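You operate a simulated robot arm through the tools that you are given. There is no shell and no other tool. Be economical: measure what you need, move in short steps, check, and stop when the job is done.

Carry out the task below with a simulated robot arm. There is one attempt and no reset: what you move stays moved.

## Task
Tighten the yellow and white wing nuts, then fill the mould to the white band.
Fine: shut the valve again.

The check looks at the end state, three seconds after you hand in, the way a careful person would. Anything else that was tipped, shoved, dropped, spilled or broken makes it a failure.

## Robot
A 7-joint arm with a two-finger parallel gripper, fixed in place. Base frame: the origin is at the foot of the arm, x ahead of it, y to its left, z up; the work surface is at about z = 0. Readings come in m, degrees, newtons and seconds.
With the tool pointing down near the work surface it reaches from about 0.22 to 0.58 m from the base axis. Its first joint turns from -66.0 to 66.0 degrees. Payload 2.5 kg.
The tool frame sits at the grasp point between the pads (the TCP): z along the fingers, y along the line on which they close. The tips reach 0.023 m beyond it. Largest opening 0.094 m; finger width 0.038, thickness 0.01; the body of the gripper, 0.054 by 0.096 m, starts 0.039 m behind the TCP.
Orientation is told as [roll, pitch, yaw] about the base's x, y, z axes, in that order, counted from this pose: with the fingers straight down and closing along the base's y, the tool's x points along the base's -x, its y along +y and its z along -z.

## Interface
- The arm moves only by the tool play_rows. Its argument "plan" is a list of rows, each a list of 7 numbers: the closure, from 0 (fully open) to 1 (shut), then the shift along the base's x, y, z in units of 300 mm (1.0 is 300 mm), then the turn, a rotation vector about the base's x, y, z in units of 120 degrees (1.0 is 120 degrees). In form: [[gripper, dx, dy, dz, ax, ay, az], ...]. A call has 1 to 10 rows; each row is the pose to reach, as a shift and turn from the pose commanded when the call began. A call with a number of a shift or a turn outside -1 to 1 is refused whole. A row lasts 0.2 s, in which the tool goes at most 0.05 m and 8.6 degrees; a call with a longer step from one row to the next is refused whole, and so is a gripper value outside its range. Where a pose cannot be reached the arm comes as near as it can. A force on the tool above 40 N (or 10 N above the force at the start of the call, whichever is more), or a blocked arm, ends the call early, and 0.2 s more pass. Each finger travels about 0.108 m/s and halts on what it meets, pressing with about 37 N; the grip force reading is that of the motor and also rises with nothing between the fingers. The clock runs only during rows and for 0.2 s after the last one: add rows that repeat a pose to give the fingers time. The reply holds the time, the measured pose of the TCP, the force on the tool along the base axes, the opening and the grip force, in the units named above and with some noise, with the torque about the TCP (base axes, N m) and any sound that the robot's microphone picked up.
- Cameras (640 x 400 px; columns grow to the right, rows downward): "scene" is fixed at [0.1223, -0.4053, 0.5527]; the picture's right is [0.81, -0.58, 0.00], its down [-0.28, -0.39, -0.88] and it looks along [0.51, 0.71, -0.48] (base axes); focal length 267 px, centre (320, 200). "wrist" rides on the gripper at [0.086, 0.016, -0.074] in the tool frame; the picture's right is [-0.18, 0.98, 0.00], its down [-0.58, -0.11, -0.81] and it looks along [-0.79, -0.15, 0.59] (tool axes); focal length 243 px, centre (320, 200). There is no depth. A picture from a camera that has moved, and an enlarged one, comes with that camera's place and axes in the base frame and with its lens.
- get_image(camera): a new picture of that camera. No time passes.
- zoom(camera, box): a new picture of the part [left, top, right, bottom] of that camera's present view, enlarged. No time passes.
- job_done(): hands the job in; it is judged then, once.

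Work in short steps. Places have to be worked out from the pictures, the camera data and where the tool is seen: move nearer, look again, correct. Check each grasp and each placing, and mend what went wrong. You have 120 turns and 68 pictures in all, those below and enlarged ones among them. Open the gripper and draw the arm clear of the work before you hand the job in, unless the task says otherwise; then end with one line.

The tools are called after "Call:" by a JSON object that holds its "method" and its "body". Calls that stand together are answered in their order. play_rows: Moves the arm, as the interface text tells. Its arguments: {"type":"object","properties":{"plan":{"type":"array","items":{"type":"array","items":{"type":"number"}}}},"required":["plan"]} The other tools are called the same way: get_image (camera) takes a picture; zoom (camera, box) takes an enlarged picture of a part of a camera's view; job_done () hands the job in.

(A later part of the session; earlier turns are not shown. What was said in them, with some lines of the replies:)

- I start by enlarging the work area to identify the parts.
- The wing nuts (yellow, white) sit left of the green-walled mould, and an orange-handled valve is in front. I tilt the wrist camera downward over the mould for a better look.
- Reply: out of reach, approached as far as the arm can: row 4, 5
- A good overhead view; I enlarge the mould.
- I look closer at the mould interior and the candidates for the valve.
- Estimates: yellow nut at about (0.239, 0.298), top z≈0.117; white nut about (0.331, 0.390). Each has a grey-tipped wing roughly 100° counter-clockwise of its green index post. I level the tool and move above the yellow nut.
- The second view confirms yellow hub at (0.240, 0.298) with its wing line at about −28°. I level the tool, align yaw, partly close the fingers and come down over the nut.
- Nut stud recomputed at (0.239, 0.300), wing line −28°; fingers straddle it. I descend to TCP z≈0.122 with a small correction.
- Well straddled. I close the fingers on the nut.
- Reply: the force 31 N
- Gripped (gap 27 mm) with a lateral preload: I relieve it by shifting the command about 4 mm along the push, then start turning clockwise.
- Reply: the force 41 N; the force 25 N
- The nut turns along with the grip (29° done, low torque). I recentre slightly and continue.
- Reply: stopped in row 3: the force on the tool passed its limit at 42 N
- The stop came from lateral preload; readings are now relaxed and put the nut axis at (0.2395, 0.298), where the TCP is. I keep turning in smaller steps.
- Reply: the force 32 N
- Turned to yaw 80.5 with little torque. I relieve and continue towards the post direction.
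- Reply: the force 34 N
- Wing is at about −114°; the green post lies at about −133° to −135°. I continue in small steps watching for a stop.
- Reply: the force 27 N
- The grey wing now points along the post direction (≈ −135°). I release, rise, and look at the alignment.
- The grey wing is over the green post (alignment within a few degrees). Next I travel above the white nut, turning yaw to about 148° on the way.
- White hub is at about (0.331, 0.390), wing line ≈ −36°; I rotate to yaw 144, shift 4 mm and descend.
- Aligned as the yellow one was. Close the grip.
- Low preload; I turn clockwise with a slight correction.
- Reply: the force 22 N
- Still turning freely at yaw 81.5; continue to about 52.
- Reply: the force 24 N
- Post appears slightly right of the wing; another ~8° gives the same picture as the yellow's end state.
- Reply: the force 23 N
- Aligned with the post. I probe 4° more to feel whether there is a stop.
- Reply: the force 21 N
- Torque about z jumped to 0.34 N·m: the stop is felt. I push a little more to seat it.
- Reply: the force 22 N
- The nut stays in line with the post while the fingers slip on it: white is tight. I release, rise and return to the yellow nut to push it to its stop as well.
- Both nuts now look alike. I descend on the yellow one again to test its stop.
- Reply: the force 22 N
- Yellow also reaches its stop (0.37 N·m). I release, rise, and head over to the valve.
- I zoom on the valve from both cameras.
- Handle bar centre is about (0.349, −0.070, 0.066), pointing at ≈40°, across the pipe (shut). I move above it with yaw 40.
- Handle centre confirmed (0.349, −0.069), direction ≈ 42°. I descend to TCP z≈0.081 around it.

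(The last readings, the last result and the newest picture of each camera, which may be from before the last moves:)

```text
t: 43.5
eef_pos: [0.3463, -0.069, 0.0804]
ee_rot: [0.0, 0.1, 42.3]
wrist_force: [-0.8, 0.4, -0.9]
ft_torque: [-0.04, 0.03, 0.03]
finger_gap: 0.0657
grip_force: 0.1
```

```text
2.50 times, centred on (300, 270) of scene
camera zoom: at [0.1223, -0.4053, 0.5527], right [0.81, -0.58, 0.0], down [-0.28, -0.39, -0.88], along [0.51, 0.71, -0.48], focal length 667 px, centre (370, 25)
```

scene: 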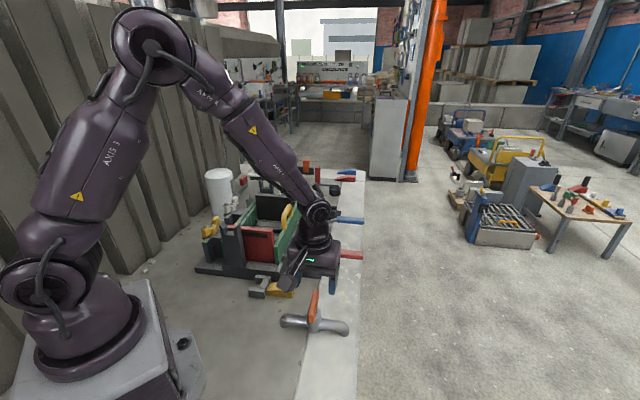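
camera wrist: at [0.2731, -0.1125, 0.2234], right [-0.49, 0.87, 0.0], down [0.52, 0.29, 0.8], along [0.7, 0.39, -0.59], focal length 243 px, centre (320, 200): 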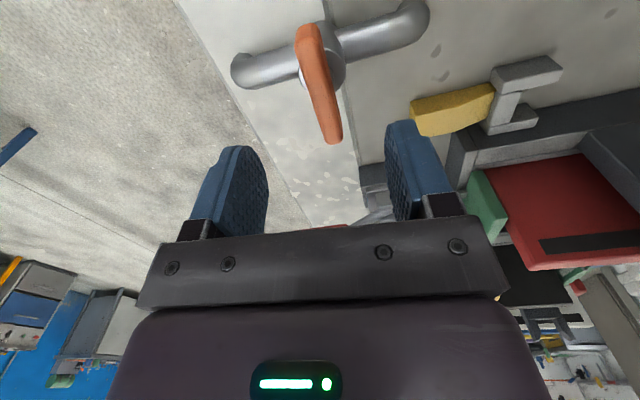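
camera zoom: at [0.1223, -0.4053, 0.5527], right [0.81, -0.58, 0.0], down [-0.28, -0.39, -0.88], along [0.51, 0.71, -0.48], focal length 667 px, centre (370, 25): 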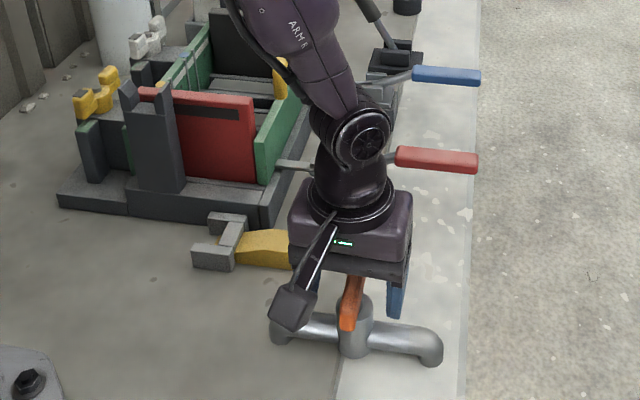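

The fingers straddle the handle and the mould interior stays visible. Grip.

Call:
{"method": "play_rows", "body": {"plan": [[0.5, 0, 0, 0, 0, 0, 0], [0.7, 0, 0, 0, 0, 0, 0], [0.9, 0, 0, 0, 0, 0, 0], [0.9, 0, 0, 0, 0, 0, 0]]}}

```text
t: 44.5
eef_pos: [0.3477, -0.07, 0.0806]
ee_rot: [-0.3, 0.3, 42.2]
wrist_force: [14.0, -13.3, -12.4]
ft_torque: [0.21, -0.24, 0.26]
finger_gap: 0.0158
grip_force: 45.2
```

Handle gripped (16 mm). I recentre and try a small counter-clockwise turn, sensing torque.

Call:
{"method": "play_rows", "body": {"plan": [[0.9, 0.007, -0.006, 0, 0, 0, 0], [0.9, 0.007, -0.006, 0, 0, 0, 0.03], [0.9, 0.007, -0.006, 0, 0, 0, 0.06], [0.9, 0.007, -0.006, 0, 0, 0, 0.06]]}}

```text
t: 45.5
eef_pos: [0.3478, -0.0693, 0.0805]
ee_rot: [0.3, 0.4, 49.4]
wrist_force: [-1.3, -0.7, 1.9]
ft_torque: [0.13, -0.41, -0.01]
finger_gap: 0.0156
grip_force: 45.1
stopped in row 4: the force on the tool passed its limit at 42 N (the readings are from after the stop); the commanded pose is now the measured one
```

It turned 7° then hit the force limit laterally; now relaxed. I try again, small steps.

Call:
{"method": "play_rows", "body": {"plan": [[0.9, 0, 0, 0, 0, 0, 0.03], [0.9, 0, 0, 0, 0, 0, 0.06], [0.9, 0, 0, 0, 0, 0, 0.06]]}}

Call:
{"method": "zoom", "body": {"camera": "scene", "box": [220, 190, 380, 350]}}

```text
t: 46.3
eef_pos: [0.3477, -0.0693, 0.0802]
ee_rot: [0.3, 0.4, 56.8]
wrist_force: [-8.7, -0.7, 21.8]
ft_torque: [-0.07, 0.08, -0.02]
finger_gap: 0.0153
grip_force: 45.4
```

```text
2.50 times, centred on (300, 270) of scene
camera zoom: at [0.1222, -0.4053, 0.5527], right [0.81, -0.58, 0.0], down [-0.28, -0.39, -0.88], along [0.51, 0.71, -0.48], focal length 667 px, centre (370, 25)
```

zoom: 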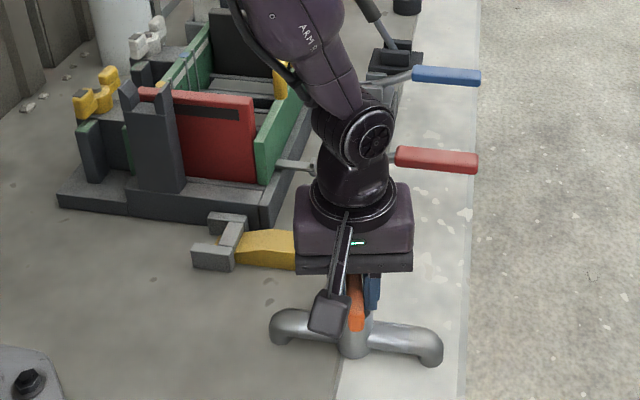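

Handle follows freely in this direction. I continue about 14° more and check the mould.

Call:
{"method": "play_rows", "body": {"plan": [[0.9, 0, 0, 0, 0, 0, 0.04], [0.9, 0, 0, 0, 0, 0, 0.08], [0.9, 0, 0, 0, 0, 0, 0.12], [0.9, 0, 0, 0, 0, 0, 0.12]]}}

Call:
{"method": "zoom", "body": {"camera": "scene", "box": [230, 190, 310, 250]}}

```text
t: 47.3
eef_pos: [0.3474, -0.0692, 0.0806]
ee_rot: [0.4, 0.4, 71.4]
wrist_force: [-1.7, -0.3, 2.0]
ft_torque: [0.13, -0.19, -0.02]
finger_gap: 0.0156
grip_force: 44.9
stopped in row 4: the force on the tool passed its limit at 41 N (the readings are from after the stop); the commanded pose is now the measured one
```

```text
6.67 times, centred on (270, 220) of scene
camera zoom: at [0.1223, -0.4053, 0.5527], right [0.81, -0.58, 0.0], down [-0.28, -0.39, -0.88], along [0.51, 0.71, -0.48], focal length 1779 px, centre (653, 67)
```

zoom: 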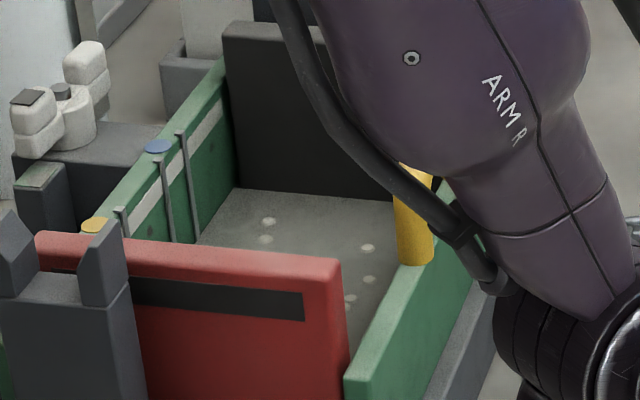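

The mould is filling with grey mix. I hold for two rows and look again to gauge the rate.

Call:
{"method": "play_rows", "body": {"plan": [[0.9, 0, 0, 0, 0, 0, 0], [0.9, 0, 0, 0, 0, 0, 0]]}}

Call:
{"method": "zoom", "body": {"camera": "scene", "box": [230, 195, 280, 235]}}

```text
t: 47.9
eef_pos: [0.3469, -0.0694, 0.0813]
ee_rot: [0.4, 0.4, 71.3]
wrist_force: [-2.8, 1.0, 5.5]
ft_torque: [0.01, -0.1, 0.0]
finger_gap: 0.0157
grip_force: 45.3
```

```text
10.00 times, centred on (255, 215) of scene
camera zoom: at [0.1223, -0.4053, 0.5527], right [0.81, -0.58, 0.0], down [-0.28, -0.39, -0.88], along [0.51, 0.71, -0.48], focal length 2669 px, centre (970, 50)
```

zoom: 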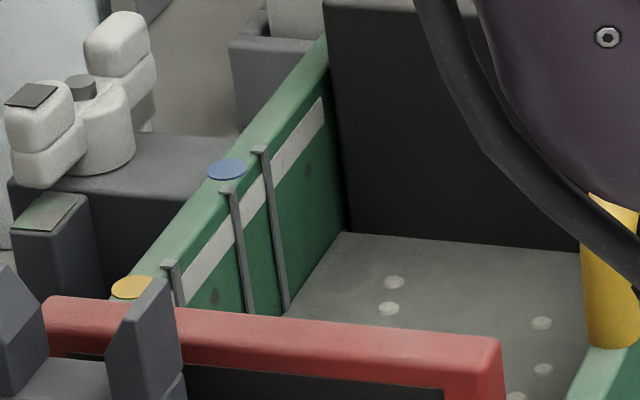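

The level shows hardly any rise in 0.6 s. I hold one more second to measure the rate.

Call:
{"method": "play_rows", "body": {"plan": [[0.9, 0, 0, 0, 0, 0, 0], [0.9, 0, 0, 0, 0, 0, 0], [0.9, 0, 0, 0, 0, 0, 0], [0.9, 0, 0, 0, 0, 0, 0], [0.9, 0, 0, 0, 0, 0, 0]]}}

Call:
{"method": "zoom", "body": {"camera": "scene", "box": [230, 195, 280, 235]}}

```text
t: 49.1
eef_pos: [0.3461, -0.0691, 0.0804]
ee_rot: [0.5, 0.3, 71.3]
wrist_force: [-3.6, 1.7, 9.3]
ft_torque: [-0.08, 0.0, 0.01]
finger_gap: 0.0156
grip_force: 45.2
```

```text
10.00 times, centred on (255, 215) of scene
camera zoom: at [0.1222, -0.4053, 0.5527], right [0.81, -0.58, 0.0], down [-0.28, -0.39, -0.88], along [0.51, 0.71, -0.48], focal length 2669 px, centre (970, 50)
```

zoom: 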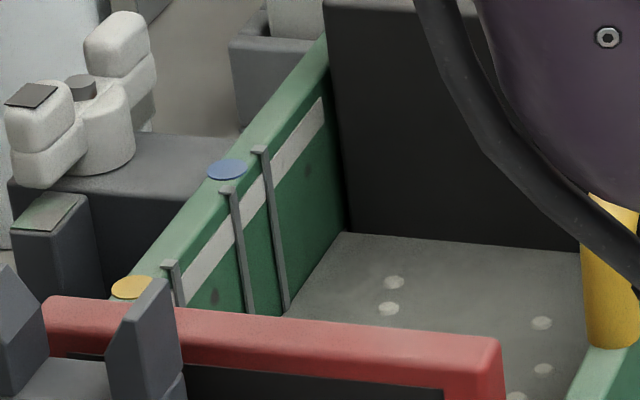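

Rate is very slow at this opening; I open another 15°.

Call:
{"method": "play_rows", "body": {"plan": [[0.9, 0, 0, 0, 0, 0, 0.04], [0.9, 0, 0, 0, 0, 0, 0.08], [0.9, 0, 0, 0, 0, 0, 0.12], [0.9, 0, 0, 0, 0, 0, 0.12], [0.9, 0, 0, 0, 0, 0, 0.12]]}}

Call:
{"method": "zoom", "body": {"camera": "scene", "box": [230, 195, 280, 235]}}

```text
t: 50.3
eef_pos: [0.3464, -0.0686, 0.08]
ee_rot: [0.3, 0.4, 85.8]
wrist_force: [-11.6, -1.2, 27.5]
ft_torque: [-0.24, 0.19, -0.04]
finger_gap: 0.0157
grip_force: 45.2
```

```text
10.00 times, centred on (255, 215) of scene
camera zoom: at [0.1222, -0.4053, 0.5527], right [0.81, -0.58, 0.0], down [-0.28, -0.39, -0.88], along [0.51, 0.71, -0.48], focal length 2669 px, centre (970, 50)
```

zoom: 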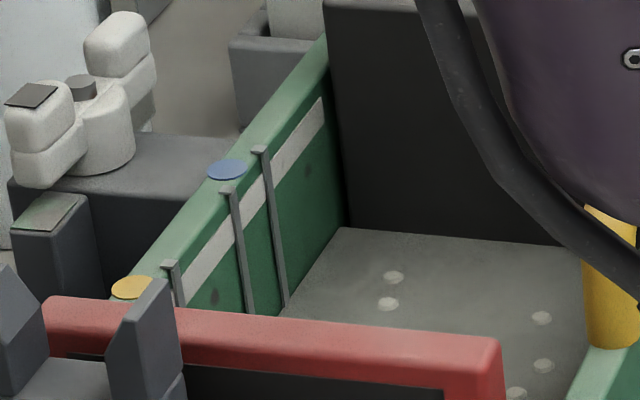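

The level corner went 232→228 px (band there spans ≈97–133). I hold 2 s and remeasure.

Call:
{"method": "play_rows", "body": {"plan": [[0.9, 0, 0, 0, 0, 0, 0], [0.9, 0, 0, 0, 0, 0, 0], [0.9, 0, 0, 0, 0, 0, 0], [0.9, 0, 0, 0, 0, 0, 0], [0.9, 0, 0, 0, 0, 0, 0], [0.9, 0, 0, 0, 0, 0, 0], [0.9, 0, 0, 0, 0, 0, 0], [0.9, 0, 0, 0, 0, 0, 0], [0.9, 0, 0, 0, 0, 0, 0], [0.9, 0, 0, 0, 0, 0, 0]]}}

Call:
{"method": "zoom", "body": {"camera": "scene", "box": [230, 195, 280, 235]}}

```text
t: 52.5
eef_pos: [0.3459, -0.069, 0.0811]
ee_rot: [0.5, 0.4, 85.8]
wrist_force: [-15.9, -2.8, 34.6]
ft_torque: [-0.19, 0.21, 0.0]
finger_gap: 0.0155
grip_force: 45.1
```

```text
10.00 times, centred on (255, 215) of scene
camera zoom: at [0.1222, -0.4053, 0.5527], right [0.81, -0.58, 0.0], down [-0.28, -0.39, -0.88], along [0.51, 0.71, -0.48], focal length 2669 px, centre (970, 50)
```

zoom: 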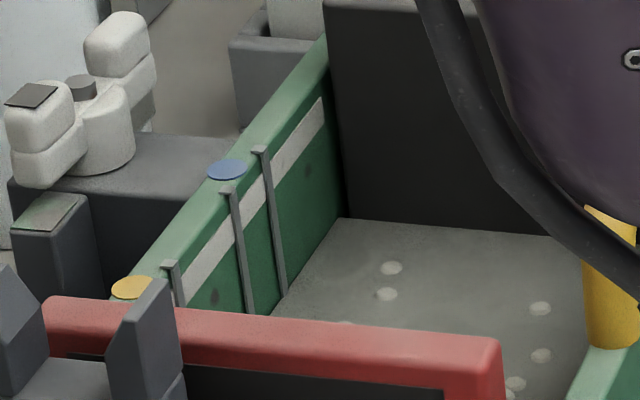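

Rate ≈5 px/s, about 100 px to go. I relieve the preload and hold for several calls, then measure.

Call:
{"method": "play_rows", "body": {"plan": [[0.9, -0.004, 0, 0.003, 0, 0, 0], [0.9, -0.004, 0, 0.003, 0, 0, 0], [0.9, -0.004, 0, 0.003, 0, 0, 0], [0.9, -0.004, 0, 0.003, 0, 0, 0], [0.9, -0.004, 0, 0.003, 0, 0, 0], [0.9, -0.004, 0, 0.003, 0, 0, 0], [0.9, -0.004, 0, 0.003, 0, 0, 0], [0.9, -0.004, 0, 0.003, 0, 0, 0], [0.9, -0.004, 0, 0.003, 0, 0, 0], [0.9, -0.004, 0, 0.003, 0, 0, 0]]}}

Call:
{"method": "play_rows", "body": {"plan": [[0.9, 0, 0, 0, 0, 0, 0], [0.9, 0, 0, 0, 0, 0, 0], [0.9, 0, 0, 0, 0, 0, 0], [0.9, 0, 0, 0, 0, 0, 0], [0.9, 0, 0, 0, 0, 0, 0], [0.9, 0, 0, 0, 0, 0, 0], [0.9, 0, 0, 0, 0, 0, 0], [0.9, 0, 0, 0, 0, 0, 0], [0.9, 0, 0, 0, 0, 0, 0], [0.9, 0, 0, 0, 0, 0, 0]]}}

Call:
{"method": "play_rows", "body": {"plan": [[0.9, 0, 0, 0, 0, 0, 0], [0.9, 0, 0, 0, 0, 0, 0], [0.9, 0, 0, 0, 0, 0, 0], [0.9, 0, 0, 0, 0, 0, 0], [0.9, 0, 0, 0, 0, 0, 0], [0.9, 0, 0, 0, 0, 0, 0], [0.9, 0, 0, 0, 0, 0, 0], [0.9, 0, 0, 0, 0, 0, 0], [0.9, 0, 0, 0, 0, 0, 0], [0.9, 0, 0, 0, 0, 0, 0]]}}

Call:
{"method": "zoom", "body": {"camera": "scene", "box": [230, 195, 280, 235]}}

```text
t: 54.7
eef_pos: [0.3466, -0.0694, 0.0815]
ee_rot: [0.2, 0.3, 85.6]
wrist_force: [24.0, -10.6, -40.0]
ft_torque: [-0.14, -0.55, 0.04]
finger_gap: 0.0155
grip_force: 44.8
```

```text
t: 56.9
eef_pos: [0.3466, -0.0688, 0.0807]
ee_rot: [0.2, 0.2, 85.7]
wrist_force: [22.7, -10.2, -30.2]
ft_torque: [-0.13, -0.59, 0.02]
finger_gap: 0.0157
grip_force: 44.7
```

```text
t: 59.1
eef_pos: [0.3457, -0.0701, 0.0811]
ee_rot: [0.1, 0.4, 85.8]
wrist_force: [19.4, -8.0, -20.3]
ft_torque: [-0.08, -0.62, 0.04]
finger_gap: 0.0157
grip_force: 44.9
```

```text
10.00 times, centred on (255, 215) of scene
camera zoom: at [0.1223, -0.4053, 0.5526], right [0.81, -0.58, 0.0], down [-0.28, -0.39, -0.88], along [0.51, 0.71, -0.48], focal length 2669 px, centre (970, 50)
```

zoom: 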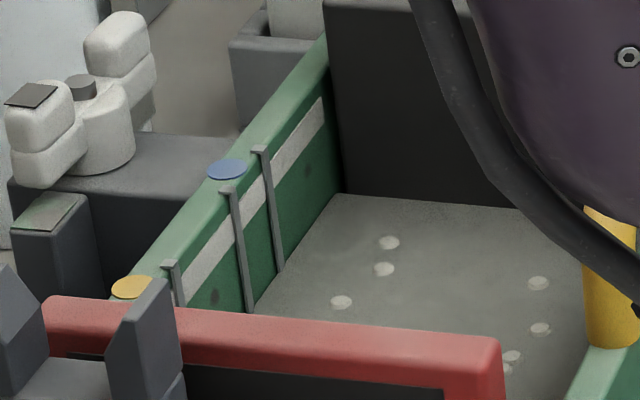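

3.6 px/s, still ~77 px to go. I open another 12° and keep holding.

Call:
{"method": "play_rows", "body": {"plan": [[0.9, 0.004, 0, -0.002, 0, 0, 0.03], [0.9, 0.004, 0, -0.002, 0, 0, 0.06], [0.9, 0.004, 0, -0.002, 0, 0, 0.1], [0.9, 0.004, 0, -0.002, 0, 0, 0.1], [0.9, 0.004, 0, -0.002, 0, 0, 0.1], [0.9, 0.004, 0, -0.002, 0, 0, 0.1], [0.9, 0.004, 0, -0.002, 0, 0, 0.1], [0.9, 0.004, 0, -0.002, 0, 0, 0.1], [0.9, 0.004, 0, -0.002, 0, 0, 0.1], [0.9, 0.004, 0, -0.002, 0, 0, 0.1]]}}

Call:
{"method": "play_rows", "body": {"plan": [[0.9, 0, 0, 0, 0, 0, 0], [0.9, 0, 0, 0, 0, 0, 0], [0.9, 0, 0, 0, 0, 0, 0], [0.9, 0, 0, 0, 0, 0, 0], [0.9, 0, 0, 0, 0, 0, 0], [0.9, 0, 0, 0, 0, 0, 0], [0.9, 0, 0, 0, 0, 0, 0], [0.9, 0, 0, 0, 0, 0, 0], [0.9, 0, 0, 0, 0, 0, 0], [0.9, 0, 0, 0, 0, 0, 0]]}}

Call:
{"method": "zoom", "body": {"camera": "scene", "box": [230, 195, 280, 235]}}

```text
t: 60.0
eef_pos: [0.3462, -0.0687, 0.0808]
ee_rot: [0.4, 0.5, 97.8]
wrist_force: [-2.8, -0.5, 5.0]
ft_torque: [0.05, -0.16, -0.01]
finger_gap: 0.0159
grip_force: 45.3
stopped in row 4: the force on the tool passed its limit at 42 N (the readings are from after the stop); the commanded pose is now the measured one
```

```text
t: 62.2
eef_pos: [0.3468, -0.068, 0.0802]
ee_rot: [0.5, 0.4, 97.8]
wrist_force: [-5.5, -0.1, 13.1]
ft_torque: [-0.02, -0.05, -0.04]
finger_gap: 0.0156
grip_force: 45.0
```

```text
10.00 times, centred on (255, 215) of scene
camera zoom: at [0.1222, -0.4053, 0.5527], right [0.81, -0.58, 0.0], down [-0.28, -0.39, -0.88], along [0.51, 0.71, -0.48], focal length 2669 px, centre (970, 50)
```

zoom: 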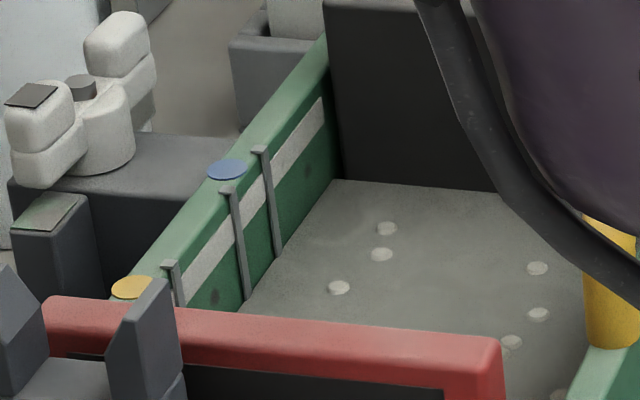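

About 5 px/s; the target corner row is ≈104 (band centre extended to the corner). I hold about 8.8 s more, then look.

Call:
{"method": "play_rows", "body": {"plan": [[0.9, 0, 0, 0, 0, 0, 0], [0.9, 0, 0, 0, 0, 0, 0], [0.9, 0, 0, 0, 0, 0, 0], [0.9, 0, 0, 0, 0, 0, 0], [0.9, 0, 0, 0, 0, 0, 0], [0.9, 0, 0, 0, 0, 0, 0], [0.9, 0, 0, 0, 0, 0, 0], [0.9, 0, 0, 0, 0, 0, 0], [0.9, 0, 0, 0, 0, 0, 0], [0.9, 0, 0, 0, 0, 0, 0]]}}

Call:
{"method": "play_rows", "body": {"plan": [[0.9, 0, 0, 0, 0, 0, 0], [0.9, 0, 0, 0, 0, 0, 0], [0.9, 0, 0, 0, 0, 0, 0], [0.9, 0, 0, 0, 0, 0, 0], [0.9, 0, 0, 0, 0, 0, 0], [0.9, 0, 0, 0, 0, 0, 0], [0.9, 0, 0, 0, 0, 0, 0], [0.9, 0, 0, 0, 0, 0, 0], [0.9, 0, 0, 0, 0, 0, 0], [0.9, 0, 0, 0, 0, 0, 0]]}}

Call:
{"method": "play_rows", "body": {"plan": [[0.9, 0, 0, 0, 0, 0, 0], [0.9, 0, 0, 0, 0, 0, 0], [0.9, 0, 0, 0, 0, 0, 0], [0.9, 0, 0, 0, 0, 0, 0], [0.9, 0, 0, 0, 0, 0, 0], [0.9, 0, 0, 0, 0, 0, 0], [0.9, 0, 0, 0, 0, 0, 0], [0.9, 0, 0, 0, 0, 0, 0], [0.9, 0, 0, 0, 0, 0, 0], [0.9, 0, 0, 0, 0, 0, 0]]}}

Call:
{"method": "zoom", "body": {"camera": "scene", "box": [230, 195, 280, 235]}}

```text
t: 64.4
eef_pos: [0.3458, -0.0678, 0.0811]
ee_rot: [0.5, 0.5, 97.8]
wrist_force: [-5.1, -1.1, 12.3]
ft_torque: [-0.01, -0.06, 0.02]
finger_gap: 0.0155
grip_force: 44.9
```

```text
t: 66.6
eef_pos: [0.3462, -0.0695, 0.0811]
ee_rot: [0.5, 0.5, 97.8]
wrist_force: [-4.9, -0.5, 8.6]
ft_torque: [-0.06, -0.02, -0.02]
finger_gap: 0.0158
grip_force: 45.4
```

```text
t: 68.8
eef_pos: [0.3462, -0.0696, 0.0796]
ee_rot: [0.4, 0.5, 97.8]
wrist_force: [-2.9, -0.8, 6.6]
ft_torque: [0.01, -0.1, -0.02]
finger_gap: 0.0154
grip_force: 45.1
```

```text
10.00 times, centred on (255, 215) of scene
camera zoom: at [0.1223, -0.4053, 0.5527], right [0.81, -0.58, 0.0], down [-0.28, -0.39, -0.88], along [0.51, 0.71, -0.48], focal length 2669 px, centre (970, 50)
```

zoom: 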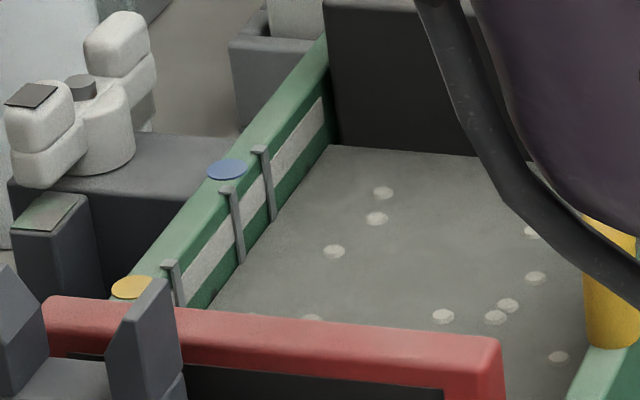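

Level line sits ≈20 px below the band's lower edge, rising 5.1 px/s. I hold another 4.4 s.

Call:
{"method": "play_rows", "body": {"plan": [[0.9, 0, 0, 0, 0, 0, 0], [0.9, 0, 0, 0, 0, 0, 0], [0.9, 0, 0, 0, 0, 0, 0], [0.9, 0, 0, 0, 0, 0, 0], [0.9, 0, 0, 0, 0, 0, 0], [0.9, 0, 0, 0, 0, 0, 0], [0.9, 0, 0, 0, 0, 0, 0], [0.9, 0, 0, 0, 0, 0, 0], [0.9, 0, 0, 0, 0, 0, 0], [0.9, 0, 0, 0, 0, 0, 0]]}}

Call:
{"method": "play_rows", "body": {"plan": [[0.9, 0, 0, 0, 0, 0, 0], [0.9, 0, 0, 0, 0, 0, 0], [0.9, 0, 0, 0, 0, 0, 0], [0.9, 0, 0, 0, 0, 0, 0], [0.9, 0, 0, 0, 0, 0, 0], [0.9, 0, 0, 0, 0, 0, 0], [0.9, 0, 0, 0, 0, 0, 0], [0.9, 0, 0, 0, 0, 0, 0], [0.9, 0, 0, 0, 0, 0, 0], [0.9, 0, 0, 0, 0, 0, 0]]}}

Call:
{"method": "zoom", "body": {"camera": "scene", "box": [230, 195, 280, 235]}}

```text
t: 71.0
eef_pos: [0.3459, -0.0687, 0.0806]
ee_rot: [0.4, 0.6, 97.7]
wrist_force: [-2.9, -0.7, 3.6]
ft_torque: [0.02, -0.16, 0.01]
finger_gap: 0.0157
grip_force: 44.9
```

```text
t: 73.2
eef_pos: [0.3464, -0.0688, 0.0811]
ee_rot: [0.5, 0.5, 97.8]
wrist_force: [-1.8, -0.7, 1.9]
ft_torque: [0.05, -0.17, -0.01]
finger_gap: 0.0156
grip_force: 45.0
```

```text
10.00 times, centred on (255, 215) of scene
camera zoom: at [0.1223, -0.4053, 0.5527], right [0.81, -0.58, 0.0], down [-0.28, -0.39, -0.88], along [0.51, 0.71, -0.48], focal length 2669 px, centre (970, 50)
```

zoom: 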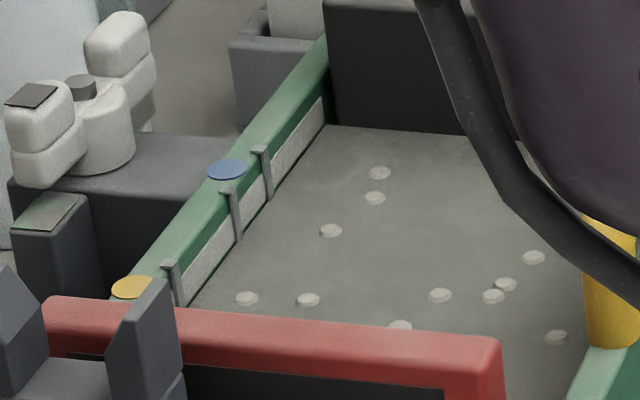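

The level has reached the band's lower edge. I hold 1 s more, then turn the valve clockwise to shut.

Call:
{"method": "play_rows", "body": {"plan": [[0.9, 0, 0, 0, 0, 0, 0], [0.9, 0, 0, 0, 0, 0, 0], [0.9, 0, 0, 0, 0, 0, 0], [0.9, 0, 0, 0, 0, 0, 0], [0.9, 0, 0, 0, 0, 0, -0.06], [0.9, 0, 0, 0, 0, 0, -0.12], [0.9, 0, 0, 0, 0, 0, -0.18], [0.9, 0, 0, 0, 0, 0, -0.24], [0.9, 0, 0, 0, 0, 0, -0.3], [0.9, 0, 0, 0, 0, 0, -0.36]]}}

```text
t: 75.4
eef_pos: [0.3474, -0.0684, 0.0818]
ee_rot: [0.4, 0.5, 54.4]
wrist_force: [18.8, -12.1, -26.2]
ft_torque: [-0.87, -0.19, 0.02]
finger_gap: 0.0155
grip_force: 45.1
```

Closing well. I finish turning to the original angle (yaw ≈42) and slightly past to feel the stop.

Call:
{"method": "play_rows", "body": {"plan": [[0.9, 0.003, -0.002, -0.002, 0, 0, -0.05], [0.9, 0.003, -0.002, -0.002, 0, 0, -0.1], [0.9, 0.003, -0.002, -0.002, 0, 0, -0.12], [0.9, 0.003, -0.002, -0.002, 0, 0, -0.12]]}}

Call:
{"method": "zoom", "body": {"camera": "scene", "box": [230, 195, 280, 235]}}

```text
t: 76.4
eef_pos: [0.3482, -0.069, 0.0807]
ee_rot: [0.3, 0.5, 40.2]
wrist_force: [4.0, -13.8, 7.1]
ft_torque: [-0.28, -1.33, 1.63]
finger_gap: 0.0162
grip_force: 45.1
```

```text
10.00 times, centred on (255, 215) of scene
camera zoom: at [0.1222, -0.4053, 0.5527], right [0.81, -0.58, 0.0], down [-0.28, -0.39, -0.88], along [0.51, 0.71, -0.48], focal length 2669 px, centre (970, 50)
```

zoom: 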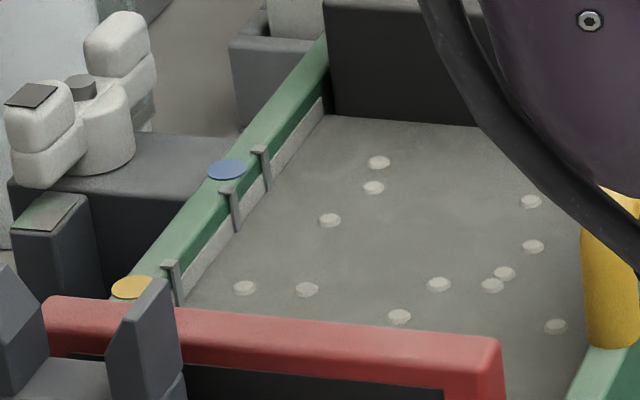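

Valve is at its shut stop (1.6 N·m) and the level is within the band. I release and rise, then check everything.

Call:
{"method": "play_rows", "body": {"plan": [[0.9, 0, 0, 0, 0, 0, 0.008], [0.6, 0, 0, 0, 0, 0, 0.008], [0.3, 0, 0, 0, 0, 0, 0.008], [0.3, 0, 0, 0, 0, 0, 0.008], [0.3, 0, 0, 0.1, 0, 0, 0.008], [0.2, 0, 0, 0.25, 0, 0, 0.008], [0.1, -0.05, -0.02, 0.4, 0, 0, -0.05], [0, -0.15, -0.02, 0.5, 0, 0, -0.1], [0, -0.25, -0.02, 0.6, 0, 0, -0.15], [0, -0.3, -0.02, 0.7, 0, 0, -0.15]]}}

Call:
{"method": "get_image", "body": {"camera": "scene"}}

Call:
{"method": "zoom", "body": {"camera": "scene", "box": [230, 195, 280, 235]}}

Call:
{"method": "zoom", "body": {"camera": "scene", "box": [260, 270, 370, 350]}}

```text
t: 78.6
eef_pos: [0.2555, -0.0749, 0.2898]
ee_rot: [0.6, 0.4, 22.2]
wrist_force: [0.0, 0.5, -0.2]
ft_torque: [0.01, 0.0, 0.02]
finger_gap: 0.0938
grip_force: 0.1
```

```text
19 pictures are left
```

scene: 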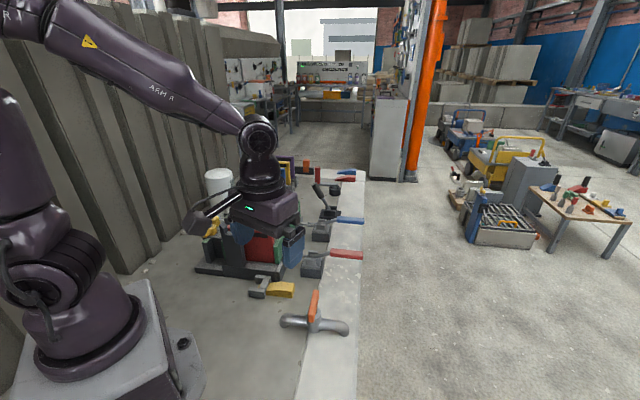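

```text
10.00 times, centred on (255, 215) of scene
camera zoom: at [0.1223, -0.4053, 0.5527], right [0.81, -0.58, 0.0], down [-0.28, -0.39, -0.88], along [0.51, 0.71, -0.48], focal length 2669 px, centre (970, 50)
```

zoom: 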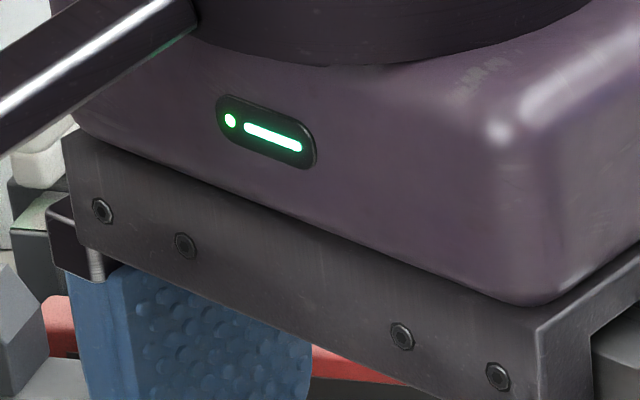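

```text
5.00 times, centred on (315, 310) of scene
camera zoom: at [0.1223, -0.4053, 0.5527], right [0.81, -0.58, 0.0], down [-0.28, -0.39, -0.88], along [0.51, 0.71, -0.48], focal length 1334 px, centre (345, -350)
```

zoom: 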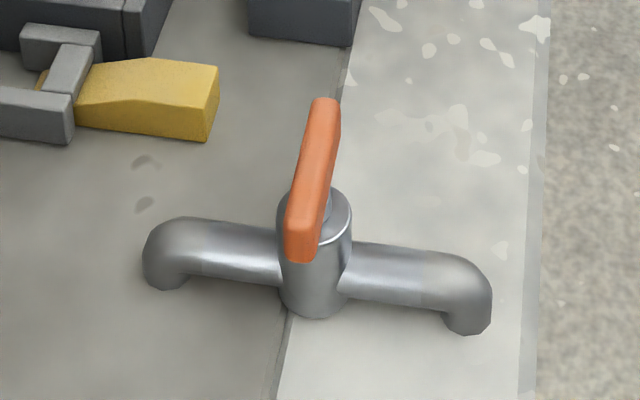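

The valve handle is exactly as at the start (shut). I raise the arm out of the view to check the final level and the nuts.

Call:
{"method": "play_rows", "body": {"plan": [[0, 0, 0, 0.15, 0, 0, 0], [0, 0, 0, 0.3, 0, 0, 0], [0, -0.02, 0, 0.45, 0, 0, 0], [0, -0.02, 0, 0.55, 0, 0, 0], [0, -0.02, 0, 0.6, 0, 0, 0], [0, -0.02, 0, 0.6, 0, 0, 0]]}}

Call:
{"method": "zoom", "body": {"camera": "scene", "box": [230, 195, 280, 235]}}

Call:
{"method": "zoom", "body": {"camera": "scene", "box": [190, 140, 370, 300]}}

```text
t: 80.0
eef_pos: [0.251, -0.0759, 0.4702]
ee_rot: [0.4, 0.5, 22.1]
wrist_force: [0.2, 0.6, 0.8]
ft_torque: [0.01, 0.02, 0.02]
finger_gap: 0.0939
grip_force: 0.1
```

```text
10.00 times, centred on (255, 215) of scene
camera zoom: at [0.1223, -0.4053, 0.5527], right [0.81, -0.58, 0.0], down [-0.28, -0.39, -0.88], along [0.51, 0.71, -0.48], focal length 2669 px, centre (970, 50)
```

zoom: 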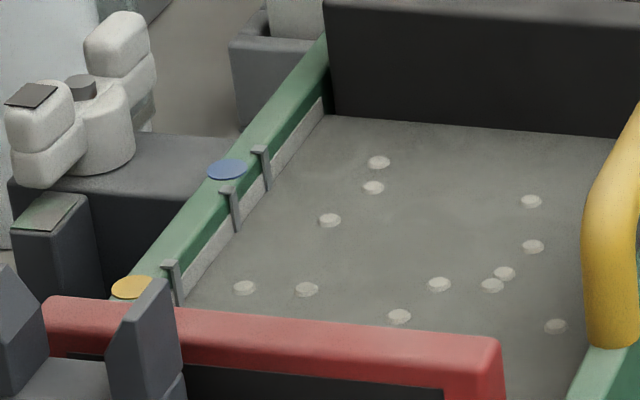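

```text
2.50 times, centred on (280, 220) of scene
camera zoom: at [0.1223, -0.4053, 0.5527], right [0.81, -0.58, 0.0], down [-0.28, -0.39, -0.88], along [0.51, 0.71, -0.48], focal length 667 px, centre (420, 150)
```

zoom: 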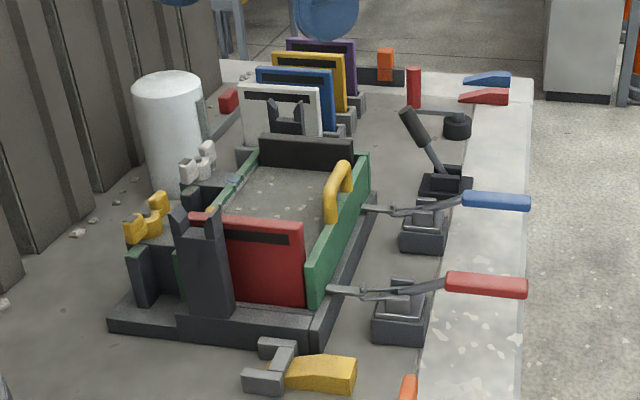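

The level is steady within the white band with no leaks, both nuts are tight, the valve is shut, the gripper is open and the arm is clear. I hand in.

Call:
{"method": "job_done", "body": {}}

```text
The job is handed in.
```

The yellow and white wing nuts are both turned to their stops, the mould is filled to about the middle of the white band with no leak visible, and the valve is shut again.
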